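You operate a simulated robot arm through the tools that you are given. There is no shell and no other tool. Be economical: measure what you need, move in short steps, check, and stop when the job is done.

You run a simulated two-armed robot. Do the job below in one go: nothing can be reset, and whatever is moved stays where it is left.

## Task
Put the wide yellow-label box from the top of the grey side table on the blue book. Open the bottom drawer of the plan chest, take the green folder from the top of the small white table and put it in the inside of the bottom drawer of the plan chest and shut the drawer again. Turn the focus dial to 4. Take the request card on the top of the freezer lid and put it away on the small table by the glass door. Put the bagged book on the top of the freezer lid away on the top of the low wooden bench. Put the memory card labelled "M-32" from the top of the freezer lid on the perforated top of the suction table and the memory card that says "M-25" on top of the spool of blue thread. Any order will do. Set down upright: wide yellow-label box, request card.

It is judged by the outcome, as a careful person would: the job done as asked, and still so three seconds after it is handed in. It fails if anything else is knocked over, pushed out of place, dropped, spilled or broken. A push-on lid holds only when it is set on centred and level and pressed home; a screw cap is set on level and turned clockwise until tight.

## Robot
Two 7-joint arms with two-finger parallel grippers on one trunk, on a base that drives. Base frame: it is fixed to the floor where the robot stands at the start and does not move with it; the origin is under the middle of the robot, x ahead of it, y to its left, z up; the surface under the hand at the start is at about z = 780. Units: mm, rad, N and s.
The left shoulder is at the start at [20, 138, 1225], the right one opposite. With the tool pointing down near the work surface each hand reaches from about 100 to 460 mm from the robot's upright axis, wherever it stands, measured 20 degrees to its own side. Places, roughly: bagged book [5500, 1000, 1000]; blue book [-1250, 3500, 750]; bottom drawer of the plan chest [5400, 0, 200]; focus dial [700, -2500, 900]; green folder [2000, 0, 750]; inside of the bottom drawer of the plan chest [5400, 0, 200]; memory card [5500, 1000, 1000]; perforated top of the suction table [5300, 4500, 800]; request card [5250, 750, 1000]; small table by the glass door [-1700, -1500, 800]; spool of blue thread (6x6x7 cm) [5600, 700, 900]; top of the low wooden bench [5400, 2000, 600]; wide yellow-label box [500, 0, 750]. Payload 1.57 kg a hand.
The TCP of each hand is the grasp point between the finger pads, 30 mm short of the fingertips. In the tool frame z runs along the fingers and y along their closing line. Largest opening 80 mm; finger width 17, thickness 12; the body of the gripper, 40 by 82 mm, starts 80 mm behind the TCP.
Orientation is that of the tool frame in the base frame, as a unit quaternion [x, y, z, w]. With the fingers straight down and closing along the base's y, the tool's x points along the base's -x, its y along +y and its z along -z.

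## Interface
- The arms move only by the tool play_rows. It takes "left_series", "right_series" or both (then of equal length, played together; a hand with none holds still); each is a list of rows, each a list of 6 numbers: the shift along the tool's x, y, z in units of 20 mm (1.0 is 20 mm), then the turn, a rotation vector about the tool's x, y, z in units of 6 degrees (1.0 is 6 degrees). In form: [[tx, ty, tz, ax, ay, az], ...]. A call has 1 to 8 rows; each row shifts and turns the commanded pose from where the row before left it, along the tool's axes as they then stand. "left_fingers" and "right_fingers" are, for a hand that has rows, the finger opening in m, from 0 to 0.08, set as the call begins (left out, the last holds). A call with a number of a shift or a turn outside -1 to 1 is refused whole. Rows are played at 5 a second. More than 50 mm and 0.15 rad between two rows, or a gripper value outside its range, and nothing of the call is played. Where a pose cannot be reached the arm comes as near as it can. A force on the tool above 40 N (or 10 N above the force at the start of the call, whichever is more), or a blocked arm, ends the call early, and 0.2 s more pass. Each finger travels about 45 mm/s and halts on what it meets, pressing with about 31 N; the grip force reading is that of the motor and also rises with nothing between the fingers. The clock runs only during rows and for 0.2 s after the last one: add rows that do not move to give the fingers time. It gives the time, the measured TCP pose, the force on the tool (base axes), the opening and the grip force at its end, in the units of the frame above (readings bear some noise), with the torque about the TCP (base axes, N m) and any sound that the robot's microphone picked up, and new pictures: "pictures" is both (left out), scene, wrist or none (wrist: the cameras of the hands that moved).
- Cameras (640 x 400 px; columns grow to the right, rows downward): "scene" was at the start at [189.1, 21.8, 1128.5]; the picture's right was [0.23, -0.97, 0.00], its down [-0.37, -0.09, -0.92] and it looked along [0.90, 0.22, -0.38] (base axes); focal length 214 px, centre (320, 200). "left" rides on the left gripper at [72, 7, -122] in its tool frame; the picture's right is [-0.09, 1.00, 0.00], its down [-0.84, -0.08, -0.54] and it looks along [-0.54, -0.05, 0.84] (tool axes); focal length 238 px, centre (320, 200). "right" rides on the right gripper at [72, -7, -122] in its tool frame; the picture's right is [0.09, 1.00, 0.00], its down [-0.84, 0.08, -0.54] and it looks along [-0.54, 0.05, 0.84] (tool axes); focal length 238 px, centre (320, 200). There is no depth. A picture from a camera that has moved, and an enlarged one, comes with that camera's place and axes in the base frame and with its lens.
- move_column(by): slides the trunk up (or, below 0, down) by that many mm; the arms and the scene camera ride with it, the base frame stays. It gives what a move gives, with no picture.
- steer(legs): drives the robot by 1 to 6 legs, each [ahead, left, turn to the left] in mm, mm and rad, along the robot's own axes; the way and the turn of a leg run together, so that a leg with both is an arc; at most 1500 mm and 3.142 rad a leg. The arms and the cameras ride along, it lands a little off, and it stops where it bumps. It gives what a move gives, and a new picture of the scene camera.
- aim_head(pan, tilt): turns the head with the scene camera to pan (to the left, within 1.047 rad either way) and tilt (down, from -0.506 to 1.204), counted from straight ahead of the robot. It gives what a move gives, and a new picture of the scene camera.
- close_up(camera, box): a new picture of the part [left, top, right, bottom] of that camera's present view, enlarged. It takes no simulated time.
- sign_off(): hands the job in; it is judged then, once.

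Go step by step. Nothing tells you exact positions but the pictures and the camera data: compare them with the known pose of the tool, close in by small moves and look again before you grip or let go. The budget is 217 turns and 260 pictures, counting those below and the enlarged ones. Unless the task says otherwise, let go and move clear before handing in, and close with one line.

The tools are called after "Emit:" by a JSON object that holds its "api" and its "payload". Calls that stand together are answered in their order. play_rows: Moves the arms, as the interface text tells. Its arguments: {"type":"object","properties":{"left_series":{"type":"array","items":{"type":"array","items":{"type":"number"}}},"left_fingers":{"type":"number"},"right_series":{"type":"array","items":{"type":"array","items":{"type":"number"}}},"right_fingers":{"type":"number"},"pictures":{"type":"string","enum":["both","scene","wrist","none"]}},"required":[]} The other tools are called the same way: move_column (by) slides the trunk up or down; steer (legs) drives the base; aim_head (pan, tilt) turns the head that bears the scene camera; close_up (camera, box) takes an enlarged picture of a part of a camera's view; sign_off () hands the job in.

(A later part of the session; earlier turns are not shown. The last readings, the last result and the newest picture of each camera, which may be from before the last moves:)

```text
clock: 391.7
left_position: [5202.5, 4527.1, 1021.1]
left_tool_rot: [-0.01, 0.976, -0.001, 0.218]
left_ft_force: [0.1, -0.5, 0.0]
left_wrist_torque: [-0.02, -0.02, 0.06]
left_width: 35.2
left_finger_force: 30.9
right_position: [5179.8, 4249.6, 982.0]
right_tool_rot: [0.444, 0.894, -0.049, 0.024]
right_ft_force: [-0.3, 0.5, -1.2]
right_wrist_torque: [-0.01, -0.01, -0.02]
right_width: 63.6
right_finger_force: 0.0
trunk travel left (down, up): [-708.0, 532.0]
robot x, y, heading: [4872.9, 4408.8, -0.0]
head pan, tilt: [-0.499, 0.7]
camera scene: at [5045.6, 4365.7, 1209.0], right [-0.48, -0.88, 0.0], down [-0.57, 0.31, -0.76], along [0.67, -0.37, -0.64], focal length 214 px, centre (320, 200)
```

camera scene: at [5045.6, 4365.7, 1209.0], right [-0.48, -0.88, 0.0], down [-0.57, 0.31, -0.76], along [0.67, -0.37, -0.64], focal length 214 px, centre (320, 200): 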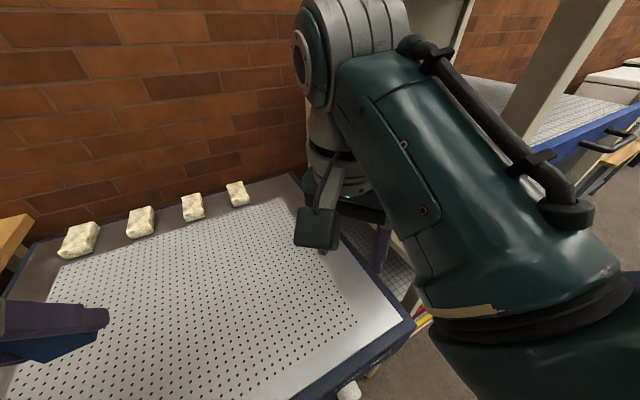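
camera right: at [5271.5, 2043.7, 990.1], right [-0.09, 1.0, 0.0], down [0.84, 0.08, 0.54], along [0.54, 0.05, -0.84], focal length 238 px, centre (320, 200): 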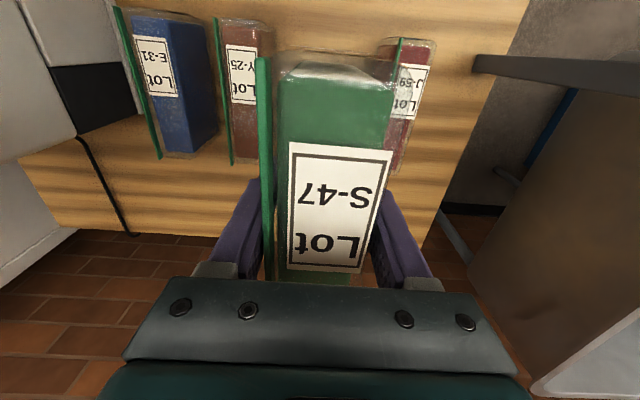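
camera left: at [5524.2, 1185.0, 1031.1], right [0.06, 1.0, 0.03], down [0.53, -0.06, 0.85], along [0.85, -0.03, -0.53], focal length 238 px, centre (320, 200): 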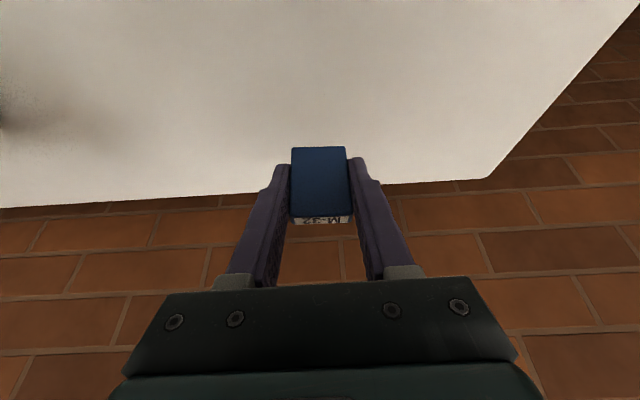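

Emit:
{"api": "steer", "payload": {"legs": [[0, 100, 0.25]]}}

Emit:
{"api": "aim_head", "payload": {"pan": 0.0, "tilt": 0.6}}

```text
clock: 392.9
left_position: [5149.5, 4704.6, 1021.0]
left_tool_rot: [-0.132, 0.967, 0.026, 0.216]
left_ft_force: [-0.2, 0.0, 0.2]
left_wrist_torque: [0.01, -0.01, -0.03]
left_width: 35.2
left_finger_force: 30.9
right_position: [5197.1, 4428.7, 981.9]
right_tool_rot: [0.329, 0.943, -0.047, 0.03]
right_ft_force: [0.2, -0.7, 0.2]
right_wrist_torque: [-0.03, 0.01, -0.02]
right_width: 63.9
right_finger_force: 0.0
trunk travel left (down, up): [-708.0, 532.0]
robot x, y, heading: [4860.3, 4502.0, 0.25]
head pan, tilt: [-0.499, 0.7]
camera scene: at [5037.9, 4508.3, 1209.0], right [-0.25, -0.97, 0.0], down [-0.62, 0.16, -0.76], along [0.74, -0.19, -0.64], focal length 214 px, centre (320, 200)
```

scene: 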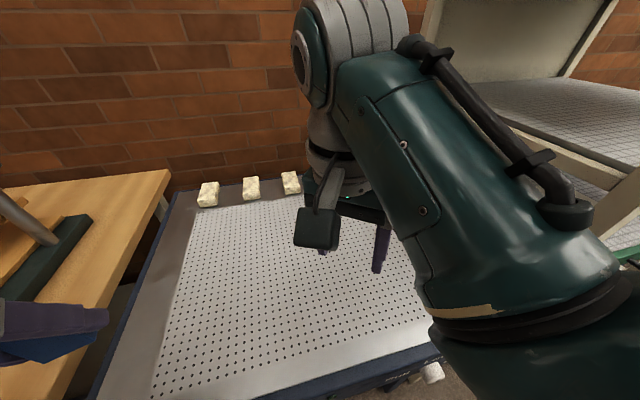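

```text
clock: 393.9
left_position: [5148.3, 4704.4, 1021.4]
left_tool_rot: [-0.131, 0.967, 0.026, 0.216]
left_ft_force: [-0.6, 0.2, 0.3]
left_wrist_torque: [-0.01, 0.02, -0.02]
left_width: 35.3
left_finger_force: 31.1
right_position: [5196.5, 4428.6, 982.0]
right_tool_rot: [0.33, 0.942, -0.046, 0.032]
right_ft_force: [0.9, 0.0, -1.1]
right_wrist_torque: [0.0, 0.0, 0.01]
right_width: 64.2
right_finger_force: 0.1
trunk travel left (down, up): [-708.0, 532.0]
robot x, y, heading: [4858.3, 4506.7, 0.248]
head pan, tilt: [0.0, 0.6]
camera scene: at [5041.3, 4551.0, 1217.6], right [0.25, -0.97, 0.0], down [-0.55, -0.14, -0.82], along [0.8, 0.2, -0.57], focal length 214 px, centre (320, 200)
```

scene: 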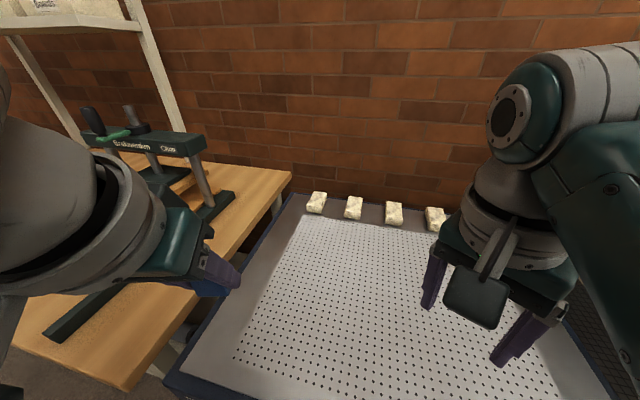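

Emit:
{"api": "play_rows", "payload": {"left_series": [[-0.165, -0.865, 0.55, 0, 0, 0], [-0.165, -0.865, 0.55, 0, 0, 0], [-0.165, -0.865, 0.55, 0, 0, 0], [-0.165, -0.865, 0.55, 0, 0, 0], [-0.165, -0.865, 0.55, 0, 0, 0], [-0.165, -0.865, 0.55, 0, 0, 0], [-0.165, -0.865, 0.55, 0, 0, 0]], "pictures": "scene"}}

```text
clock: 395.4
left_position: [5232.6, 4600.4, 962.5]
left_tool_rot: [-0.13, 0.967, 0.026, 0.216]
left_ft_force: [-1.1, 0.6, -1.0]
left_wrist_torque: [-0.04, 0.04, 0.01]
left_width: 35.2
left_finger_force: 31.1
right_position: [5197.5, 4429.5, 981.0]
right_tool_rot: [0.33, 0.942, -0.046, 0.03]
right_ft_force: [-0.6, 0.8, 0.7]
right_wrist_torque: [-0.02, 0.02, -0.02]
right_width: 63.9
right_finger_force: 0.1
trunk travel left (down, up): [-708.0, 532.0]
robot x, y, heading: [4856.9, 4506.8, 0.254]
head pan, tilt: [0.0, 0.6]
camera scene: at [5041.3, 4551.1, 1217.6], right [0.25, -0.97, 0.0], down [-0.55, -0.14, -0.83], along [0.8, 0.2, -0.56], focal length 214 px, centre (320, 200)
```

scene: 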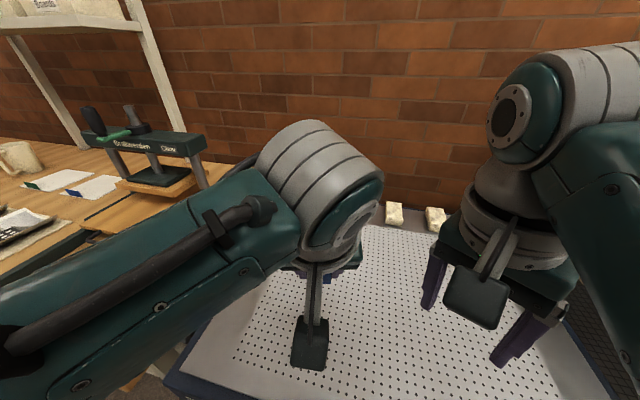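

Emit:
{"api": "play_rows", "payload": {"left_series": [[0.43, 0, 0.9, 0, 0, 0], [0.43, 0, 0.9, 0, 0, 0], [0.43, 0, 0.9, 0, 0, 0], [0.43, 0, 0.9, 0, 0, 0], [0.43, 0, 0.9, 0, 0, 0], [0.21, 0, 0.45, 0, 0, 0]], "pictures": "wrist"}}

```text
clock: 396.9
left_position: [5232.8, 4598.1, 852.2]
left_tool_rot: [-0.131, 0.967, 0.025, 0.216]
left_ft_force: [-0.3, -0.4, -0.5]
left_wrist_torque: [0.0, 0.02, 0.0]
left_width: 34.9
left_finger_force: 31.4
right_position: [5196.7, 4430.1, 981.5]
right_tool_rot: [0.33, 0.942, -0.046, 0.03]
right_ft_force: [-0.4, -0.8, -1.0]
right_wrist_torque: [0.0, 0.0, -0.01]
right_width: 64.1
right_finger_force: 0.0
trunk travel left (down, up): [-708.0, 532.0]
robot x, y, heading: [4860.0, 4504.4, 0.251]
head pan, tilt: [0.0, 0.6]
camera left: at [5118.8, 4574.1, 933.0], right [-0.18, 0.98, 0.03], down [0.53, 0.07, 0.85], along [0.83, 0.17, -0.53], focal length 238 px, centre (320, 200)
```

left: 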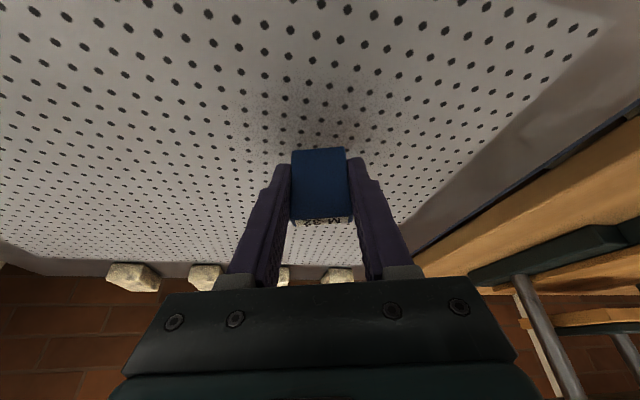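

Over the perforated surface. I'll go down in small steps until contact.

Emit:
{"api": "play_rows", "payload": {"left_series": [[0.13, 0, 0.27, 0, 0, 0], [0.13, 0, 0.27, 0, 0, 0], [0.06, 0, 0.13, 0, 0, 0], [0.06, 0, 0.13, 0, 0, 0], [0.06, 0, 0.13, 0, 0, 0], [0.06, 0, 0.13, 0, 0, 0], [0.06, 0, 0.13, 0, 0, 0]], "pictures": "none"}}

```text
clock: 398.2
left_position: [5237.7, 4607.4, 830.1]
left_tool_rot: [-0.131, 0.965, 0.029, 0.226]
left_ft_force: [-14.2, -11.0, 48.6]
left_wrist_torque: [0.5, 0.47, 0.25]
left_width: 34.9
left_finger_force: 30.7
right_position: [5197.3, 4425.7, 982.7]
right_tool_rot: [0.33, 0.942, -0.047, 0.032]
right_ft_force: [0.4, -0.5, -0.5]
right_wrist_torque: [0.01, -0.01, -0.01]
right_width: 64.0
right_finger_force: 0.0
trunk travel left (down, up): [-708.0, 532.0]
robot x, y, heading: [4859.0, 4505.7, 0.245]
head pan, tilt: [0.0, 0.6]
stopped in row 6 (left hand): the force on the tool passed its limit at 120 N (the readings are from after the stop); the commanded pose is now the measured one
```

Emit:
{"api": "play_rows", "payload": {"left_series": [[-0.08, 0, -0.17, 0, 0.15, 0], [0, 0, 0, 0, 0, 0]], "pictures": "wrist"}}

Emit:
{"api": "close_up", "payload": {"camera": "left", "box": [240, 120, 400, 240]}}

```text
clock: 398.9
left_position: [5233.5, 4607.0, 830.9]
left_tool_rot: [-0.131, 0.968, 0.029, 0.213]
left_ft_force: [-0.8, 0.2, 0.2]
left_wrist_torque: [-0.01, 0.03, 0.02]
left_width: 34.7
left_finger_force: 30.7
right_position: [5195.8, 4427.7, 980.7]
right_tool_rot: [0.329, 0.943, -0.046, 0.031]
right_ft_force: [-0.7, -0.4, 0.1]
right_wrist_torque: [-0.05, -0.01, 0.01]
right_width: 64.0
right_finger_force: 0.1
trunk travel left (down, up): [-708.0, 532.0]
robot x, y, heading: [4855.3, 4504.6, 0.251]
head pan, tilt: [0.0, 0.6]
camera left: at [5120.4, 4583.1, 912.8], right [-0.18, 0.98, 0.04], down [0.53, 0.07, 0.84], along [0.82, 0.18, -0.54], focal length 238 px, centre (320, 200)
```

left: 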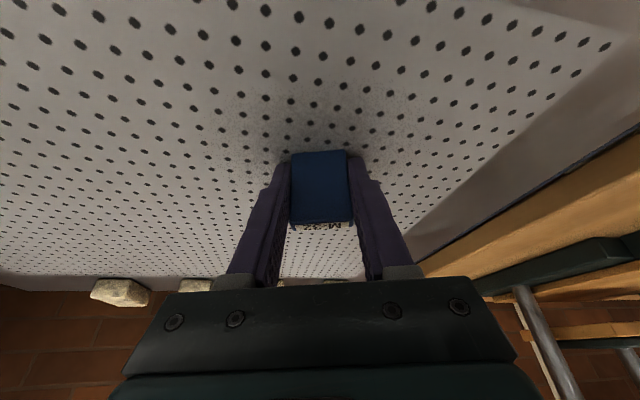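

```text
3.33 times, centred on (320, 180) of left
camera zoom: at [5120.4, 4583.1, 912.8], right [-0.18, 0.98, 0.04], down [0.53, 0.07, 0.84], along [0.82, 0.18, -0.54], focal length 794 px, centre (320, 267)
```

zoom: 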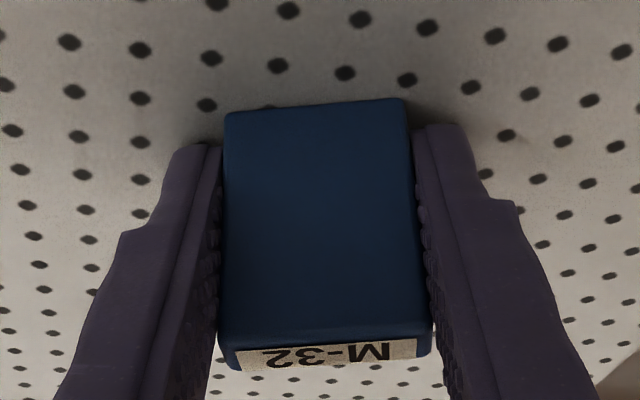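

Emit:
{"api": "play_rows", "payload": {"left_series": [[0.03, 0, 0.06, 0, 0, 0], [0, 0, 0, 0, 0, 0], [0, 0, 0, 0, 0, 0]], "left_fingers": 0.065, "pictures": "none"}}

Emit:
{"api": "play_rows", "payload": {"left_series": [[0, 0, -0.5, 0, 0, 0], [0, 0, -1, 0, 0, 0], [0, 0, -1, 0, 0, 0], [0, 0, -1, 0, 0, 0], [0, 0, -1, 0, 0, 0]], "pictures": "wrist"}}

```text
clock: 399.4
left_position: [5232.7, 4615.3, 830.9]
left_tool_rot: [-0.13, 0.968, 0.035, 0.212]
left_ft_force: [-22.2, 9.0, 37.9]
left_wrist_torque: [-0.71, 0.24, -0.49]
left_width: 51.8
left_finger_force: 0.1
right_position: [5195.1, 4430.5, 982.6]
right_tool_rot: [0.329, 0.943, -0.048, 0.03]
right_ft_force: [-0.1, -0.2, -0.3]
right_wrist_torque: [0.02, -0.02, 0.02]
right_width: 63.9
right_finger_force: 0.1
trunk travel left (down, up): [-708.0, 532.0]
robot x, y, heading: [4859.8, 4504.5, 0.247]
head pan, tilt: [0.0, 0.6]
stopped in row 2 (left hand): the force on the tool passed its limit at 43 N (the readings are from after the stop); the commanded pose is now the measured one
```

```text
clock: 400.6
left_position: [5197.9, 4599.3, 913.2]
left_tool_rot: [-0.131, 0.968, 0.034, 0.213]
left_ft_force: [-0.1, -0.1, -1.2]
left_wrist_torque: [-0.04, -0.01, 0.0]
left_width: 64.8
left_finger_force: 0.1
right_position: [5195.6, 4428.5, 981.2]
right_tool_rot: [0.329, 0.943, -0.046, 0.031]
right_ft_force: [0.6, -0.3, -0.2]
right_wrist_torque: [-0.02, -0.01, -0.01]
right_width: 63.9
right_finger_force: 0.0
trunk travel left (down, up): [-708.0, 532.0]
robot x, y, heading: [4858.1, 4501.9, 0.247]
head pan, tilt: [0.0, 0.6]
camera left: at [5085.0, 4573.7, 993.9], right [-0.19, 0.98, 0.05], down [0.53, 0.06, 0.84], along [0.82, 0.18, -0.54], focal length 238 px, centre (320, 200)
```

left: 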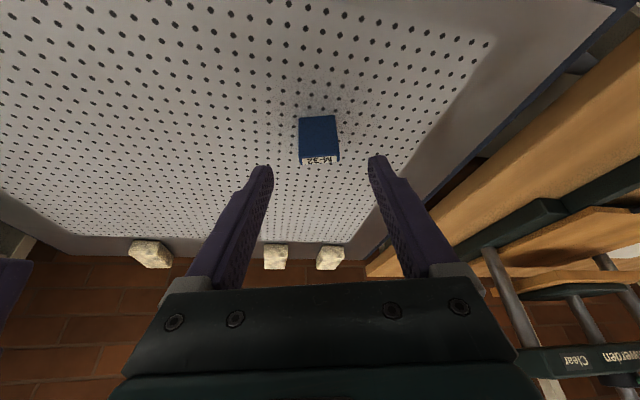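

M-32 stands on the perforated top. I'll retreat and check the drying rack was left undisturbed.

Emit:
{"api": "move_column", "payload": {"by": 200}}

Emit:
{"api": "steer", "payload": {"legs": [[-450, 0, 0], [-150, 0, -0.25]]}}

Emit:
{"api": "aim_head", "payload": {"pan": -0.25, "tilt": 0.5}}

```text
clock: 402.7
left_position: [5198.8, 4599.5, 1111.9]
left_tool_rot: [-0.132, 0.968, 0.033, 0.213]
left_ft_force: [-0.2, 0.5, -1.0]
left_wrist_torque: [0.01, -0.01, -0.02]
left_width: 65.1
left_finger_force: 0.1
right_position: [5196.7, 4428.2, 1181.8]
right_tool_rot: [0.329, 0.943, -0.046, 0.031]
right_ft_force: [-0.6, 0.2, -0.8]
right_wrist_torque: [0.01, -0.02, 0.0]
right_width: 64.0
right_finger_force: 0.0
trunk travel left (down, up): [-908.0, 332.0]
robot x, y, heading: [4858.6, 4505.0, 0.248]
head pan, tilt: [0.0, 0.6]
```

```text
clock: 406.4
left_position: [4632.9, 4384.9, 1112.7]
left_tool_rot: [-0.009, 0.976, 0.005, 0.217]
left_ft_force: [0.4, -0.4, 0.1]
left_wrist_torque: [-0.01, -0.02, 0.01]
left_width: 64.9
left_finger_force: 0.1
right_position: [4587.9, 4219.0, 1181.9]
right_tool_rot: [0.444, 0.894, -0.05, 0.025]
right_ft_force: [0.0, 0.1, 0.0]
right_wrist_torque: [0.0, 0.06, 0.02]
right_width: 64.0
right_finger_force: 0.0
trunk travel left (down, up): [-908.0, 332.0]
robot x, y, heading: [4281.1, 4376.5, 0.004]
head pan, tilt: [0.0, 0.6]
camera scene: at [4467.1, 4376.5, 1417.6], right [0.0, -1.0, 0.0], down [-0.56, 0.0, -0.83], along [0.83, 0.0, -0.56], focal length 214 px, centre (320, 200)
```

scene: 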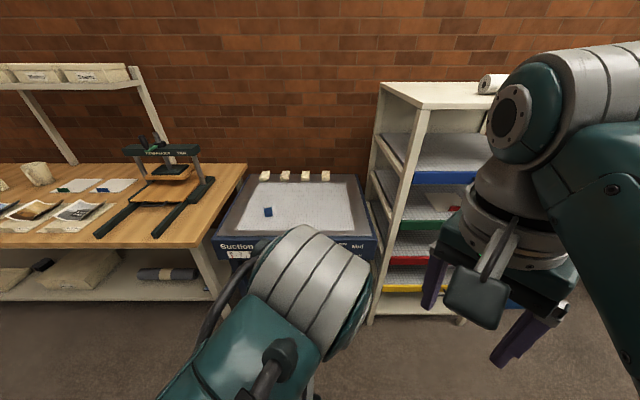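

```text
clock: 407.2
left_position: [4631.3, 4384.3, 1113.3]
left_tool_rot: [-0.01, 0.976, 0.006, 0.217]
left_ft_force: [0.2, 0.8, -1.1]
left_wrist_torque: [0.03, 0.01, 0.01]
left_width: 64.9
left_finger_force: 0.1
right_position: [4589.0, 4220.2, 1182.0]
right_tool_rot: [0.444, 0.894, -0.051, 0.025]
right_ft_force: [-0.5, 0.0, -0.1]
right_wrist_torque: [0.01, 0.0, 0.0]
right_width: 64.3
right_finger_force: 0.0
trunk travel left (down, up): [-908.0, 332.0]
robot x, y, heading: [4280.8, 4377.5, 0.001]
head pan, tilt: [-0.25, 0.499]
camera scene: at [4466.8, 4354.1, 1426.7], right [-0.25, -0.97, 0.0], down [-0.46, 0.12, -0.88], along [0.85, -0.22, -0.48], focal length 214 px, centre (320, 200)
```

scene: 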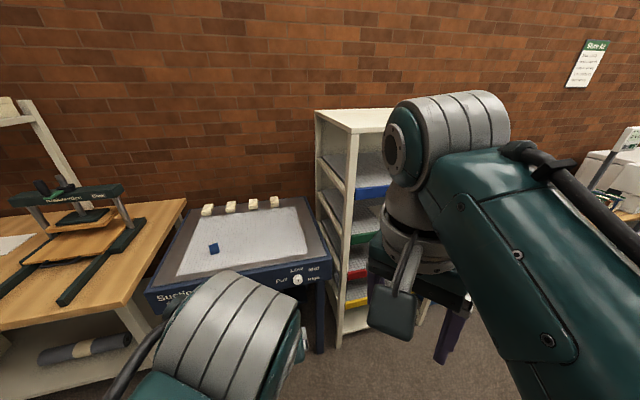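

Emit:
{"api": "play_rows", "payload": {"right_series": [[0, 0, 0, -0.66, 0.86, 0], [0, 0, 0, 0, 0, 1], [0, 0, 0, 0, 0, 1], [0, 0, 0, 0, 0, 1], [0, 0, 0, 0, 0, 1], [0, 0, 0, 0, 0, 1], [0, 0, 0, 0, 0, 1], [0, 0, 0, 0, 0, 0.4]], "left_series": [[0, 0, -1, 0, 0, 0], [0, 0, -1, 0, 0, 0], [0, 0, -1, 0, 0, 0], [0, 0, 0, 0, 1, 0], [0, 0, 0, 0, 1, 0], [0, 0, 0, 0, 1, 0], [0, 0, 0, 0, 1, 0], [0, 0, 0, 0, 0, 0]], "right_fingers": 0.08, "pictures": "none"}}

Emit:
{"api": "steer", "payload": {"legs": [[150, -1400, 0], [0, -1400, 0], [200, -550, 0]]}}

Emit:
{"api": "aim_head", "payload": {"pan": -0.1, "tilt": 0.65}}

```text
clock: 409.2
left_position: [4612.8, 4425.7, 1152.5]
left_tool_rot: [-0.025, 0.999, 0.047, 0.008]
left_ft_force: [0.2, -1.0, 0.6]
left_wrist_torque: [-0.03, -0.01, 0.05]
left_width: 65.1
left_finger_force: 0.0
right_position: [4589.2, 4178.3, 1180.7]
right_tool_rot: [0.725, 0.687, -0.031, 0.034]
right_ft_force: [-0.2, 0.5, 0.3]
right_wrist_torque: [0.0, -0.02, 0.02]
right_width: 80.1
right_finger_force: 0.1
trunk travel left (down, up): [-908.0, 332.0]
robot x, y, heading: [4279.2, 4373.3, 0.002]
head pan, tilt: [-0.25, 0.499]
stopped in row 8 (left hand): the arm was blocked; the commanded pose is now the measured one
```

```text
clock: 425.7
left_position: [4925.8, 1057.6, 1151.7]
left_tool_rot: [-0.019, 0.999, 0.046, 0.008]
left_ft_force: [0.3, 0.5, 0.2]
left_wrist_torque: [0.03, 0.01, -0.02]
left_width: 65.0
left_finger_force: 0.1
right_position: [4898.7, 811.9, 1180.3]
right_tool_rot: [0.729, 0.683, -0.032, 0.033]
right_ft_force: [0.7, -0.4, 0.4]
right_wrist_torque: [0.02, 0.03, 0.0]
right_width: 80.1
right_finger_force: 0.1
trunk travel left (down, up): [-908.0, 332.0]
robot x, y, heading: [4589.3, 1014.7, -0.015]
head pan, tilt: [-0.25, 0.499]
camera scene: at [4778.2, 989.5, 1426.7], right [-0.26, -0.97, 0.0], down [-0.46, 0.12, -0.88], along [0.85, -0.23, -0.48], focal length 214 px, centre (320, 200)
```

scene: 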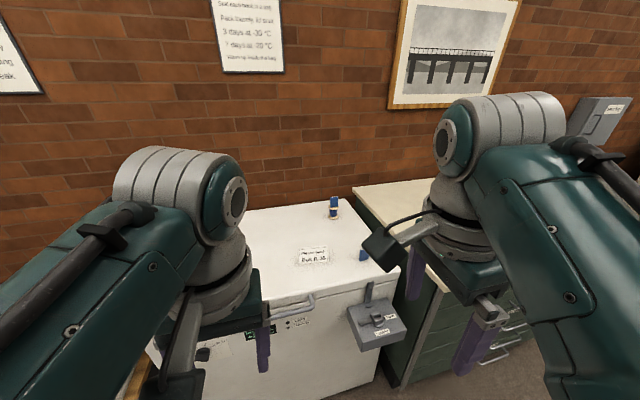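

```text
clock: 426.4
left_position: [4924.2, 1058.5, 1151.5]
left_tool_rot: [-0.02, 0.999, 0.048, 0.008]
left_ft_force: [-0.7, -0.7, -0.5]
left_wrist_torque: [0.01, 0.02, -0.01]
left_width: 65.0
left_finger_force: 0.1
right_position: [4896.9, 810.1, 1179.9]
right_tool_rot: [0.729, 0.683, -0.033, 0.036]
right_ft_force: [0.1, -0.4, -0.8]
right_wrist_torque: [0.01, -0.06, -0.02]
right_width: 80.0
right_finger_force: 0.1
trunk travel left (down, up): [-908.0, 332.0]
robot x, y, heading: [4592.3, 1014.5, -0.018]
head pan, tilt: [-0.099, 0.649]
camera scene: at [4776.6, 1003.3, 1413.4], right [-0.11, -0.99, 0.0], down [-0.6, 0.07, -0.8], along [0.79, -0.09, -0.6], focal length 214 px, centre (320, 200)
```

scene: 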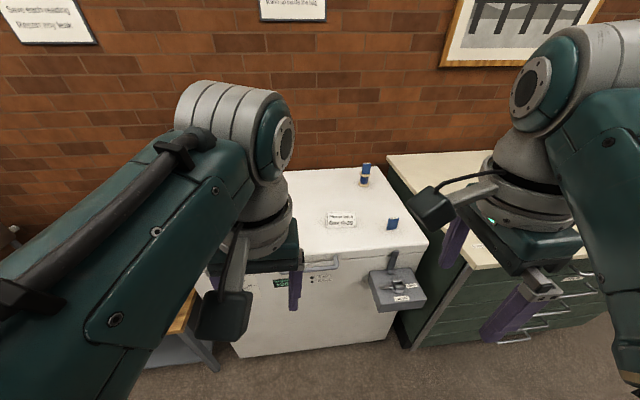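

Emit:
{"api": "steer", "payload": {"legs": [[423, 0, 0.015]]}}

Emit:
{"api": "play_rows", "payload": {"right_series": [[0, 0, 0.5, 0, 0.9, 0], [0, 0, 0.5, 0, 0, 0.72], [0, 0, 1, 0, 0, 0], [0, 0, 1, 0, 0, 0], [0, 0, 1, 0, 0, 0]], "pictures": "wrist"}}

```text
clock: 429.0
left_position: [5344.6, 1062.8, 1152.1]
left_tool_rot: [-0.027, 0.998, 0.047, 0.007]
left_ft_force: [-0.4, 0.3, 0.0]
left_wrist_torque: [0.0, -0.04, 0.01]
left_width: 65.0
left_finger_force: 0.1
right_position: [5321.0, 813.4, 1181.0]
right_tool_rot: [0.723, 0.689, -0.032, 0.035]
right_ft_force: [-0.9, -0.6, -0.5]
right_wrist_torque: [0.02, -0.03, -0.02]
right_width: 80.0
right_finger_force: 0.1
trunk travel left (down, up): [-908.0, 332.0]
robot x, y, heading: [5011.8, 1008.7, 0.004]
head pan, tilt: [-0.099, 0.649]
camera scene: at [5196.5, 1004.1, 1413.3], right [-0.1, -1.0, 0.0], down [-0.6, 0.06, -0.8], along [0.79, -0.08, -0.6], focal length 214 px, centre (320, 200)
```

scene: 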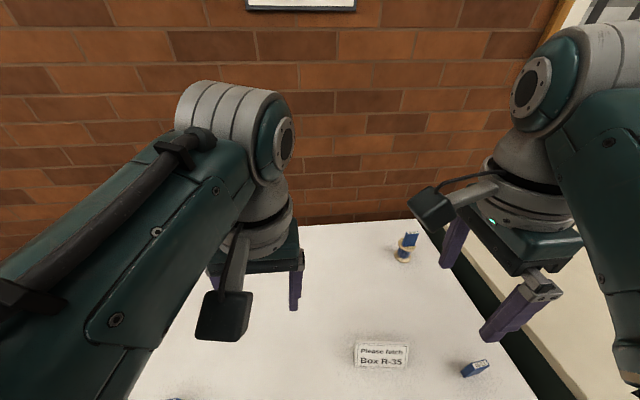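

```text
clock: 430.2
left_position: [5343.3, 1062.0, 1150.3]
left_tool_rot: [-0.027, 0.998, 0.048, 0.008]
left_ft_force: [-1.0, -0.6, -1.0]
left_wrist_torque: [0.0, -0.01, -0.02]
left_width: 64.8
left_finger_force: 0.1
right_position: [5321.4, 790.5, 1103.0]
right_tool_rot: [0.751, 0.66, -0.014, 0.02]
right_ft_force: [0.5, -0.7, -0.5]
right_wrist_torque: [-0.01, 0.01, -0.02]
right_width: 80.0
right_finger_force: 0.0
trunk travel left (down, up): [-908.0, 332.0]
robot x, y, heading: [5012.2, 1013.1, -0.001]
head pan, tilt: [-0.099, 0.649]
camera right: at [5322.4, 869.7, 1220.0], right [1.0, -0.03, 0.01], down [-0.03, -0.81, 0.58], along [-0.01, -0.58, -0.81], focal length 238 px, centre (320, 200)
```

right: 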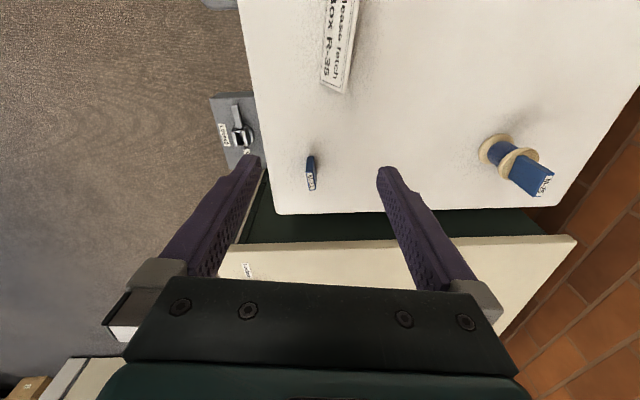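

Emit:
{"api": "play_rows", "payload": {"right_series": [[0.89, 0.16, 0, 0.1, 0.45, 0], [0.89, 0.16, 0.5, 0, 0, 0], [0.89, 0.16, 1, 0, 0, 0], [0.89, 0.16, 1, 0, 0, 0], [0, 0, 1, 0, 0, 0]], "pictures": "wrist"}}

```text
clock: 431.4
left_position: [5344.2, 1061.6, 1151.6]
left_tool_rot: [-0.027, 0.999, 0.046, 0.009]
left_ft_force: [0.7, 0.3, 0.3]
left_wrist_torque: [0.01, 0.02, -0.05]
left_width: 65.1
left_finger_force: 0.1
right_position: [5344.8, 866.2, 1029.8]
right_tool_rot: [0.751, 0.66, 0.005, -0.004]
right_ft_force: [0.8, 0.3, -0.1]
right_wrist_torque: [0.0, 0.0, -0.04]
right_width: 79.8
right_finger_force: 0.1
trunk travel left (down, up): [-908.0, 332.0]
robot x, y, heading: [5013.6, 1014.7, -0.001]
head pan, tilt: [-0.099, 0.649]
camera right: at [5345.2, 937.9, 1152.7], right [1.0, -0.04, 0.0], down [-0.03, -0.85, 0.53], along [-0.02, -0.53, -0.85], focal length 238 px, centre (320, 200)
```

right: 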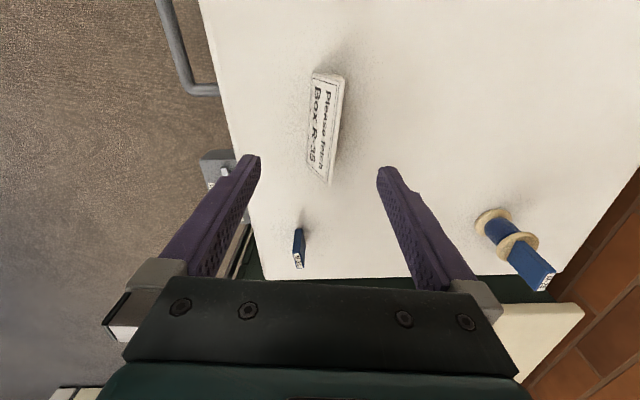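

Emit:
{"api": "play_rows", "payload": {"right_series": [[0, 0.6, 0.5, 0, 0, 0], [0, 0, 1, 0, 0, 0], [0, 0, 1, 0, 0, 0], [0, 0, 1, 0, 0, 0], [0, 0, 1, 0, 0, 0]], "pictures": "wrist"}}

```text
clock: 432.6
left_position: [5343.8, 1063.2, 1151.1]
left_tool_rot: [-0.028, 0.998, 0.047, 0.008]
left_ft_force: [0.4, -0.9, 0.2]
left_wrist_torque: [-0.01, 0.02, -0.01]
left_width: 64.9
left_finger_force: 0.0
right_position: [5328.3, 880.8, 973.7]
right_tool_rot: [0.75, 0.662, 0.017, -0.016]
right_ft_force: [0.5, -0.6, 0.9]
right_wrist_torque: [-0.01, 0.03, 0.02]
right_width: 79.8
right_finger_force: 0.1
right hand out of reach, approached as far as the arm can: row 3, 4, 5
trunk travel left (down, up): [-908.0, 332.0]
robot x, y, heading: [5010.2, 1012.0, 0.006]
head pan, tilt: [-0.099, 0.649]
camera right: at [5329.4, 948.6, 1097.9], right [1.0, -0.03, 0.0], down [-0.03, -0.86, 0.5], along [-0.01, -0.5, -0.86], focal length 238 px, centre (320, 200)
```

right: 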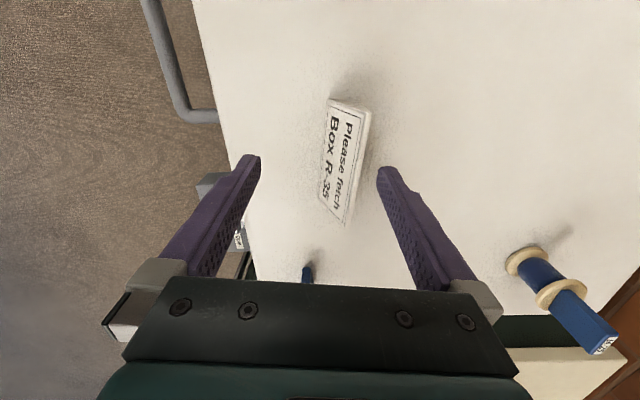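

Emit:
{"api": "play_rows", "payload": {"right_series": [[0, 0, -1, 0, 0, 0], [0, 0, -1, 0, 0, 0], [0, 0, -1, 0, 0, 0], [0, 0, -1, 0, 0, 0], [0, 0, -1, 0, 0, 0], [0, 0, -1, 0, 0, 0], [0, 0, -1, 0, 0, 0]], "pictures": "none"}}

Emit:
{"api": "move_column", "payload": {"by": -170}}

Emit:
{"api": "play_rows", "payload": {"right_series": [[0, 0, 0, 0, 0, 0]], "pictures": "wrist"}}

```text
clock: 434.2
left_position: [5343.4, 1062.8, 1150.5]
left_tool_rot: [-0.028, 0.998, 0.047, 0.007]
left_ft_force: [-0.9, -0.8, -0.2]
left_wrist_torque: [-0.01, -0.02, 0.01]
left_width: 65.0
left_finger_force: 0.0
right_position: [5397.7, 887.4, 1051.6]
right_tool_rot: [0.749, 0.662, 0.016, -0.017]
right_ft_force: [0.3, 0.3, -0.2]
right_wrist_torque: [-0.01, -0.02, 0.01]
right_width: 80.0
right_finger_force: 0.1
right hand out of reach, approached as far as the arm can: row 1, 2, 3, 4, 5, 6, 7
trunk travel left (down, up): [-908.0, 332.0]
robot x, y, heading: [5011.0, 1008.0, 0.006]
head pan, tilt: [-0.099, 0.649]
```

```text
clock: 435.7
left_position: [5342.2, 1064.5, 1009.3]
left_tool_rot: [-0.028, 0.998, 0.049, 0.007]
left_ft_force: [0.5, 0.0, 0.3]
left_wrist_torque: [0.0, 0.01, -0.01]
left_width: 65.1
left_finger_force: 0.1
right_position: [5394.1, 888.5, 912.5]
right_tool_rot: [0.749, 0.662, 0.008, -0.024]
right_ft_force: [-7.1, -0.4, 17.6]
right_wrist_torque: [0.03, 0.93, 0.0]
right_width: 80.0
right_finger_force: 0.1
trunk travel left (down, up): [-768.0, 472.0]
robot x, y, heading: [5008.5, 1010.4, 0.001]
head pan, tilt: [-0.099, 0.649]
stopped: the force on the tool passed its limit at 84 N (the readings are from after the stop); the commanded pose is now the measured one
```

```text
clock: 436.1
left_position: [5344.1, 1062.2, 1010.3]
left_tool_rot: [-0.028, 0.998, 0.049, 0.009]
left_ft_force: [-0.1, 0.6, -0.8]
left_wrist_torque: [0.0, -0.01, 0.01]
left_width: 65.0
left_finger_force: 0.1
right_position: [5395.7, 888.0, 913.5]
right_tool_rot: [0.75, 0.661, 0.01, -0.022]
right_ft_force: [-7.0, -0.3, 15.6]
right_wrist_torque: [0.03, 0.85, 0.02]
right_width: 80.0
right_finger_force: 0.0
trunk travel left (down, up): [-768.0, 472.0]
robot x, y, heading: [5006.4, 1013.0, 0.002]
head pan, tilt: [-0.099, 0.649]
camera right: at [5399.0, 955.1, 1038.3], right [1.0, -0.03, -0.02], down [-0.02, -0.86, 0.5], along [-0.03, -0.5, -0.86], focal length 238 px, centre (320, 200)
```

right: 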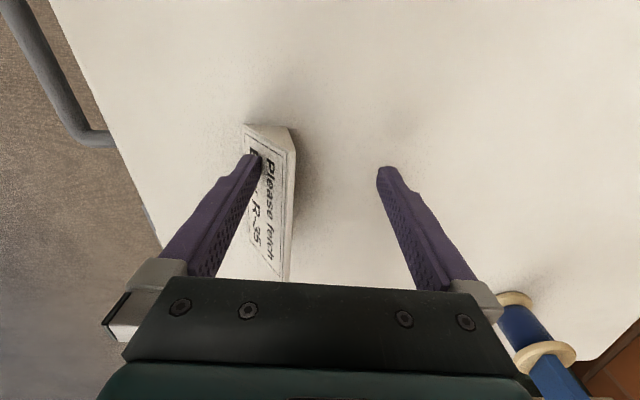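

The finger came down on the card's sloped face; raise straight up at once and re-check.

Emit:
{"api": "move_column", "payload": {"by": 90}}

Emit:
{"api": "aim_head", "payload": {"pan": -0.4, "tilt": 0.85}}

```text
clock: 437.3
left_position: [5344.8, 1063.3, 1101.5]
left_tool_rot: [-0.027, 0.998, 0.048, 0.007]
left_ft_force: [-0.5, 0.5, -0.3]
left_wrist_torque: [0.0, 0.03, 0.01]
left_width: 64.9
left_finger_force: 0.1
right_position: [5396.5, 888.1, 1003.7]
right_tool_rot: [0.749, 0.662, 0.011, -0.023]
right_ft_force: [0.1, 0.9, 1.0]
right_wrist_torque: [0.02, 0.03, -0.02]
right_width: 80.0
right_finger_force: 0.1
trunk travel left (down, up): [-858.0, 382.0]
robot x, y, heading: [5011.4, 1012.6, 0.005]
head pan, tilt: [-0.099, 0.649]
```

```text
clock: 438.1
left_position: [5343.4, 1062.5, 1101.0]
left_tool_rot: [-0.028, 0.998, 0.047, 0.008]
left_ft_force: [-0.6, -0.1, 0.2]
left_wrist_torque: [-0.03, 0.0, -0.01]
left_width: 65.1
left_finger_force: 0.0
right_position: [5396.2, 889.2, 1002.7]
right_tool_rot: [0.75, 0.662, 0.01, -0.022]
right_ft_force: [-0.4, -0.2, -0.8]
right_wrist_torque: [-0.02, 0.02, 0.0]
right_width: 79.9
right_finger_force: 0.1
trunk travel left (down, up): [-858.0, 382.0]
robot x, y, heading: [5009.4, 1012.3, -0.002]
head pan, tilt: [-0.4, 0.85]
camera scene: at [5182.1, 982.3, 1346.6], right [-0.39, -0.92, 0.0], down [-0.69, 0.29, -0.66], along [0.61, -0.26, -0.75], focal length 214 px, centre (320, 200)
```

scene: 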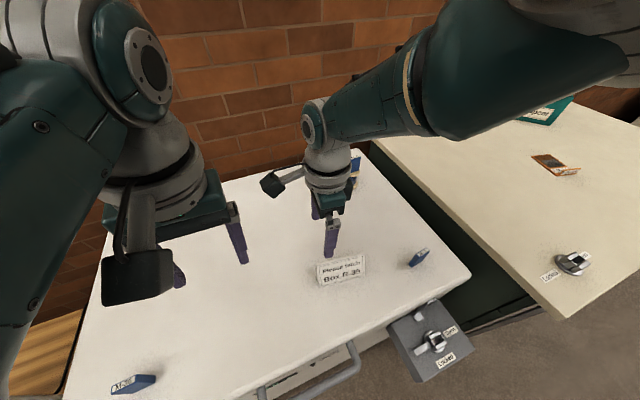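

Emit:
{"api": "play_rows", "payload": {"right_series": [[-0.74, -0.89, 0, 0, 0, 0], [-0.74, -0.89, 0, 0, 0, 0], [0, 0, 0, -0.19, -0.42, 0]], "pictures": "wrist"}}

```text
clock: 438.9
left_position: [5344.2, 1062.8, 1100.4]
left_tool_rot: [-0.027, 0.999, 0.047, 0.008]
left_ft_force: [0.0, 0.0, 0.5]
left_wrist_torque: [0.01, 0.02, -0.02]
left_width: 65.2
left_finger_force: 0.0
right_position: [5384.0, 865.8, 980.6]
right_tool_rot: [0.749, 0.663, -0.001, 0.0]
right_ft_force: [-0.3, -1.0, -0.4]
right_wrist_torque: [0.0, 0.0, -0.05]
right_width: 79.8
right_finger_force: 0.1
right hand out of reach, approached as far as the arm can: row 1, 2
trunk travel left (down, up): [-858.0, 382.0]
robot x, y, heading: [5010.7, 1014.4, 0.003]
head pan, tilt: [-0.4, 0.85]
camera right: at [5385.9, 939.5, 1103.7], right [1.0, -0.03, 0.0], down [-0.03, -0.84, 0.54], along [-0.02, -0.54, -0.84], focal length 238 px, centre (320, 200)
```

right: 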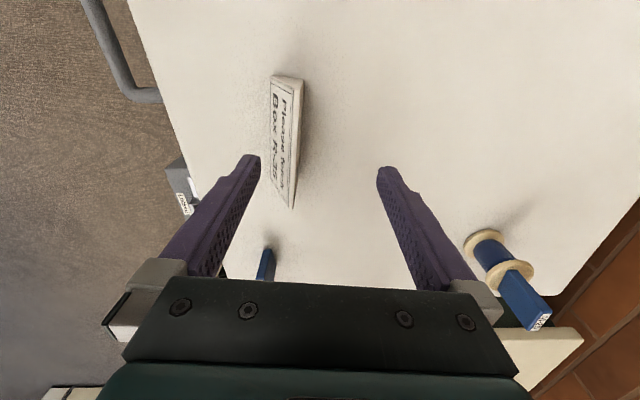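

Emit:
{"api": "steer", "payload": {"legs": [[-20, 0, 0]]}}

Emit:
{"api": "move_column", "payload": {"by": -25}}

Emit:
{"api": "play_rows", "payload": {"right_series": [[0, 0, 0, 0, 0, 0]], "pictures": "wrist"}}

```text
clock: 439.7
left_position: [5324.0, 1062.0, 1100.3]
left_tool_rot: [-0.027, 0.998, 0.048, 0.008]
left_ft_force: [-0.5, -0.2, 0.6]
left_wrist_torque: [-0.04, 0.0, 0.01]
left_width: 64.9
left_finger_force: 0.0
right_position: [5364.3, 867.6, 983.9]
right_tool_rot: [0.75, 0.662, -0.001, -0.001]
right_ft_force: [0.4, 0.8, 1.0]
right_wrist_torque: [0.01, 0.01, -0.02]
right_width: 80.1
right_finger_force: 0.0
trunk travel left (down, up): [-858.0, 382.0]
robot x, y, heading: [4991.3, 1013.1, -0.001]
head pan, tilt: [-0.4, 0.85]
camera scene: at [5162.5, 982.2, 1346.5], right [-0.39, -0.92, 0.0], down [-0.69, 0.29, -0.66], along [0.61, -0.26, -0.75], focal length 214 px, centre (320, 200)
```

scene: 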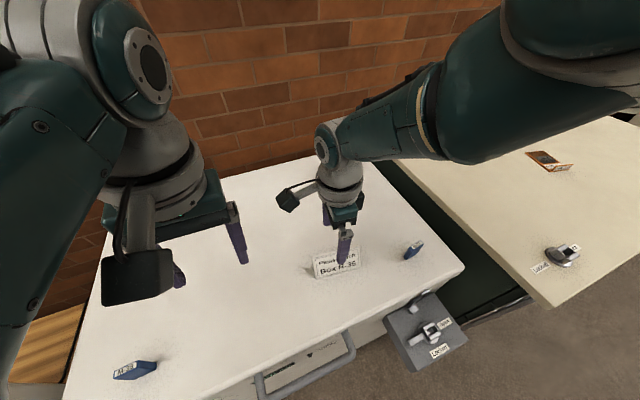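

```text
clock: 440.4
left_position: [5323.6, 1062.6, 1075.1]
left_tool_rot: [-0.028, 0.998, 0.048, 0.009]
left_ft_force: [0.6, -0.3, 0.1]
left_wrist_torque: [0.01, 0.01, -0.01]
left_width: 65.0
left_finger_force: 0.0
right_position: [5365.6, 867.6, 957.5]
right_tool_rot: [0.75, 0.662, 0.001, 0.0]
right_ft_force: [-1.1, 0.6, -0.1]
right_wrist_torque: [0.0, 0.01, -0.01]
right_width: 80.1
right_finger_force: 0.0
trunk travel left (down, up): [-833.0, 407.0]
robot x, y, heading: [4990.0, 1008.2, 0.001]
head pan, tilt: [-0.4, 0.85]
```

```text
clock: 440.8
left_position: [5324.1, 1063.1, 1075.9]
left_tool_rot: [-0.028, 0.998, 0.048, 0.009]
left_ft_force: [0.2, 0.1, 0.8]
left_wrist_torque: [-0.01, -0.01, 0.02]
left_width: 64.8
left_finger_force: 0.0
right_position: [5365.1, 867.8, 956.4]
right_tool_rot: [0.75, 0.662, -0.001, 0.0]
right_ft_force: [0.3, -0.4, -0.1]
right_wrist_torque: [-0.01, 0.0, -0.01]
right_width: 80.1
right_finger_force: 0.0
trunk travel left (down, up): [-833.0, 407.0]
robot x, y, heading: [4993.2, 1011.1, -0.0]
head pan, tilt: [-0.4, 0.85]
camera right: at [5366.3, 939.8, 1078.9], right [1.0, -0.03, 0.0], down [-0.03, -0.84, 0.54], along [-0.02, -0.54, -0.84], focal length 238 px, centre (320, 200)
```

right: 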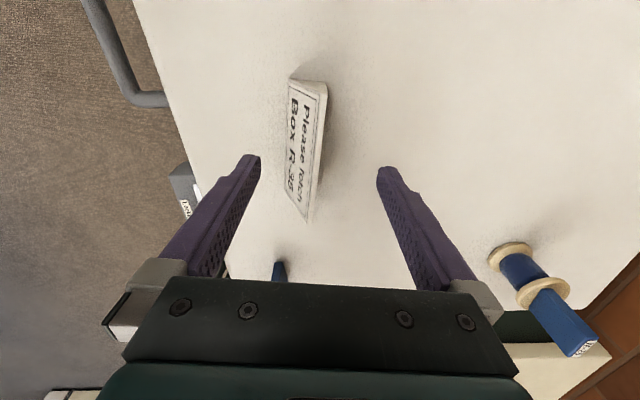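

Emit:
{"api": "steer", "payload": {"legs": [[-9, 0, 0]]}}

Emit:
{"api": "move_column", "payload": {"by": -35}}

Emit:
{"api": "close_up", "payload": {"camera": "right", "box": [180, 60, 460, 280]}}

Emit:
{"api": "close_up", "payload": {"camera": "scene", "box": [250, 170, 450, 310]}}

```text
clock: 441.6
left_position: [5315.6, 1063.2, 1075.2]
left_tool_rot: [-0.028, 0.998, 0.048, 0.008]
left_ft_force: [-0.7, -0.8, 0.7]
left_wrist_torque: [-0.02, 0.0, -0.03]
left_width: 64.9
left_finger_force: 0.1
right_position: [5356.0, 867.6, 956.3]
right_tool_rot: [0.75, 0.662, 0.0, -0.001]
right_ft_force: [0.5, -0.4, 0.0]
right_wrist_torque: [-0.01, -0.03, -0.04]
right_width: 79.9
right_finger_force: 0.1
trunk travel left (down, up): [-833.0, 407.0]
robot x, y, heading: [4983.7, 1012.2, 0.004]
head pan, tilt: [-0.4, 0.85]
camera scene: at [5153.4, 982.1, 1321.5], right [-0.39, -0.92, 0.0], down [-0.69, 0.29, -0.66], along [0.61, -0.26, -0.75], focal length 214 px, centre (320, 200)
```

scene: 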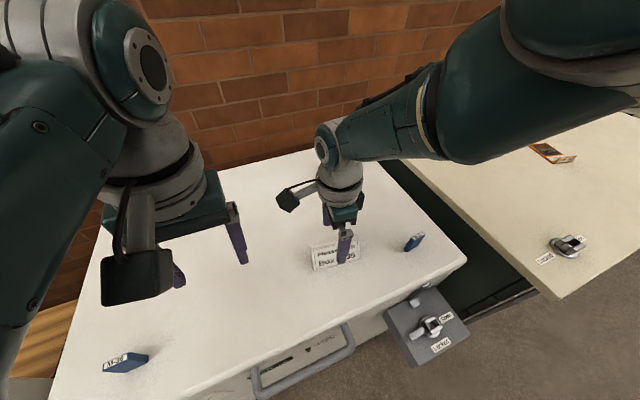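

```text
clock: 442.3
left_position: [5314.4, 1063.5, 1040.4]
left_tool_rot: [-0.029, 0.998, 0.049, 0.008]
left_ft_force: [-0.1, 0.5, 0.2]
left_wrist_torque: [0.0, -0.01, -0.03]
left_width: 65.0
left_finger_force: 0.0
right_position: [5355.3, 866.8, 921.7]
right_tool_rot: [0.75, 0.662, -0.001, 0.0]
right_ft_force: [-0.3, 0.6, -0.2]
right_wrist_torque: [-0.02, -0.01, -0.01]
right_width: 79.9
right_finger_force: 0.0
trunk travel left (down, up): [-798.0, 442.0]
robot x, y, heading: [4985.4, 1011.5, 0.002]
head pan, tilt: [-0.4, 0.85]
```

```text
1.82 times, centred on (320, 170) of right
camera zoom: at [5357.3, 939.6, 1043.9], right [1.0, -0.03, 0.0], down [-0.03, -0.84, 0.54], along [-0.02, -0.54, -0.84], focal length 433 px, centre (320, 254)
```

zoom: 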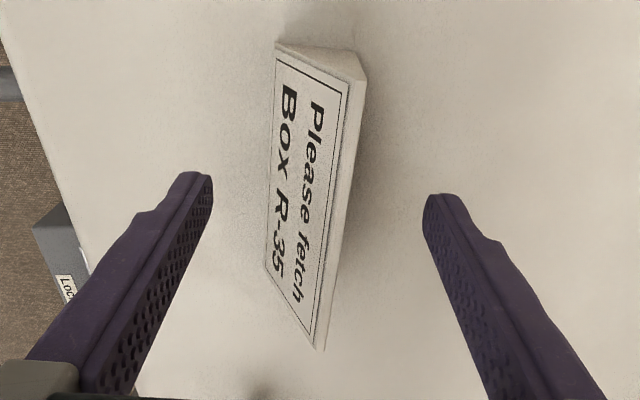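

```text
2.86 times, centred on (350, 240) of scene
camera zoom: at [5153.5, 982.1, 1286.5], right [-0.39, -0.92, 0.0], down [-0.69, 0.29, -0.66], along [0.61, -0.26, -0.75], focal length 613 px, centre (234, 86)
```

zoom: 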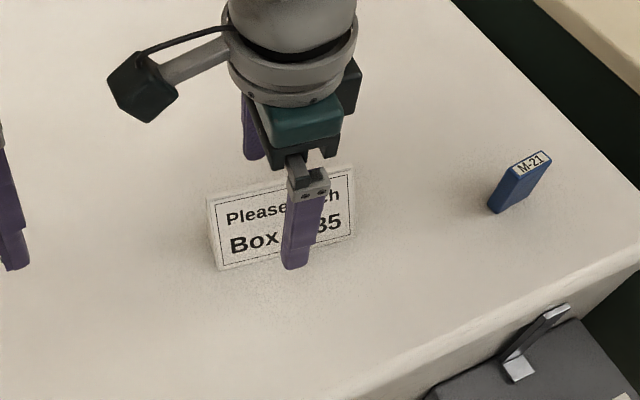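

Emit:
{"api": "move_column", "payload": {"by": -26}}

Emit:
{"api": "play_rows", "payload": {"right_series": [[0, 0, 0, 0, 0, 0], [0, 0, 0, 0, 0, 0], [0, 0, 0, 0, 0, 0], [0, 0, 0, 0, 0, 0]], "right_fingers": 0.0, "pictures": "wrist"}}

```text
clock: 443.1
left_position: [5315.8, 1063.4, 1015.1]
left_tool_rot: [-0.027, 0.998, 0.049, 0.008]
left_ft_force: [-0.3, 0.5, -0.3]
left_wrist_torque: [-0.02, -0.01, -0.01]
left_width: 65.0
left_finger_force: 0.0
right_position: [5356.0, 866.5, 896.0]
right_tool_rot: [0.749, 0.662, 0.0, -0.001]
right_ft_force: [0.5, 0.3, 0.7]
right_wrist_torque: [0.0, 0.05, 0.0]
right_width: 79.9
right_finger_force: 0.1
trunk travel left (down, up): [-772.0, 468.0]
robot x, y, heading: [4985.8, 1010.2, 0.004]
head pan, tilt: [-0.4, 0.85]
```

```text
clock: 444.1
left_position: [5315.4, 1062.6, 1015.9]
left_tool_rot: [-0.028, 0.998, 0.048, 0.008]
left_ft_force: [-0.1, -0.3, 0.6]
left_wrist_torque: [0.01, -0.03, -0.02]
left_width: 64.9
left_finger_force: 0.1
right_position: [5354.7, 867.1, 895.6]
right_tool_rot: [0.749, 0.662, 0.0, -0.001]
right_ft_force: [-0.9, 0.2, 4.6]
right_wrist_torque: [0.01, 0.09, -0.02]
right_width: 25.1
right_finger_force: 19.8
trunk travel left (down, up): [-772.0, 468.0]
robot x, y, heading: [4981.3, 1012.0, 0.002]
head pan, tilt: [-0.4, 0.85]
camera right: at [5357.3, 939.7, 1018.1], right [1.0, -0.03, 0.0], down [-0.03, -0.84, 0.54], along [-0.02, -0.54, -0.84], focal length 238 px, centre (320, 200)
```

right: 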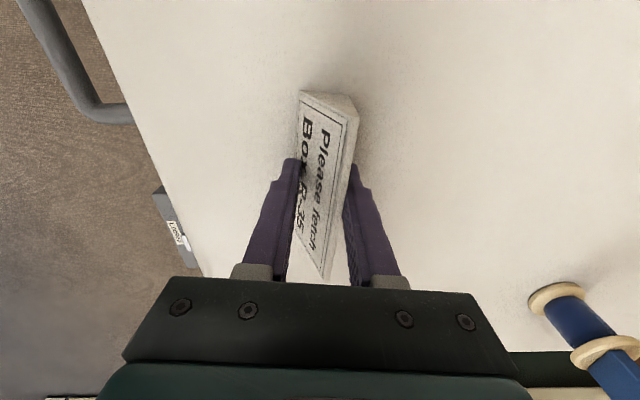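

Emit:
{"api": "play_rows", "payload": {"right_series": [[0, 0, 0, 0, 0, 0], [0, 0, 0, 0, 0, 0], [0, 0, 0, 0, 0, 0]], "pictures": "none"}}

Emit:
{"api": "move_column", "payload": {"by": 60}}

Emit:
{"api": "close_up", "payload": {"camera": "right", "box": [180, 60, 460, 280]}}

Emit:
{"api": "close_up", "payload": {"camera": "scene", "box": [250, 150, 450, 310]}}

```text
clock: 444.9
left_position: [5316.7, 1061.8, 1015.7]
left_tool_rot: [-0.028, 0.998, 0.048, 0.009]
left_ft_force: [0.1, 0.2, 0.1]
left_wrist_torque: [-0.02, 0.0, -0.05]
left_width: 64.9
left_finger_force: 0.1
right_position: [5356.6, 867.7, 896.4]
right_tool_rot: [0.75, 0.662, -0.001, -0.001]
right_ft_force: [-1.0, 1.4, 7.6]
right_wrist_torque: [-0.02, 0.2, -0.04]
right_width: 23.9
right_finger_force: 31.3
trunk travel left (down, up): [-772.0, 468.0]
robot x, y, heading: [4979.0, 1014.8, 0.002]
head pan, tilt: [-0.4, 0.85]
```

```text
clock: 445.9
left_position: [5314.6, 1063.1, 1074.1]
left_tool_rot: [-0.028, 0.998, 0.048, 0.008]
left_ft_force: [-0.1, -0.1, -0.3]
left_wrist_torque: [-0.01, 0.02, 0.01]
left_width: 65.0
left_finger_force: 0.1
right_position: [5355.7, 867.4, 955.0]
right_tool_rot: [0.749, 0.662, 0.0, 0.0]
right_ft_force: [-0.4, 0.2, -0.1]
right_wrist_torque: [0.05, -0.03, 0.0]
right_width: 23.5
right_finger_force: 30.8
trunk travel left (down, up): [-832.0, 408.0]
robot x, y, heading: [4984.0, 1010.4, 0.005]
head pan, tilt: [-0.4, 0.85]
```

```text
1.82 times, centred on (320, 170) of right
camera zoom: at [5357.2, 939.7, 1077.8], right [1.0, -0.03, 0.0], down [-0.03, -0.84, 0.54], along [-0.02, -0.54, -0.84], focal length 433 px, centre (320, 254)
```

zoom: 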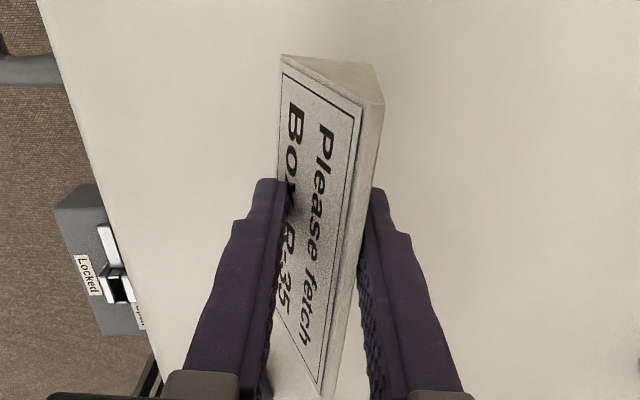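

```text
2.50 times, centred on (350, 230) of scene
camera zoom: at [5153.4, 982.1, 1320.5], right [-0.39, -0.92, 0.0], down [-0.69, 0.29, -0.66], along [0.61, -0.26, -0.75], focal length 536 px, centre (245, 125)
```

zoom: 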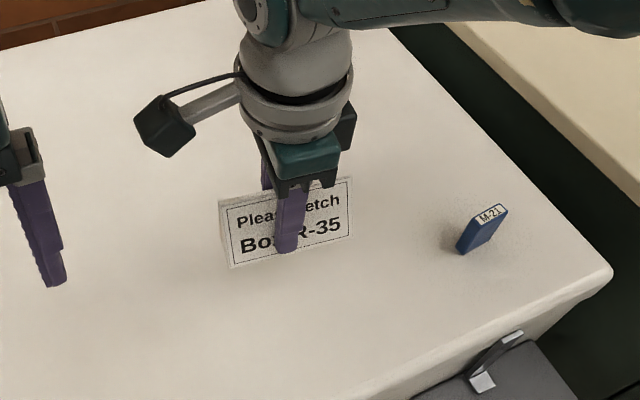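

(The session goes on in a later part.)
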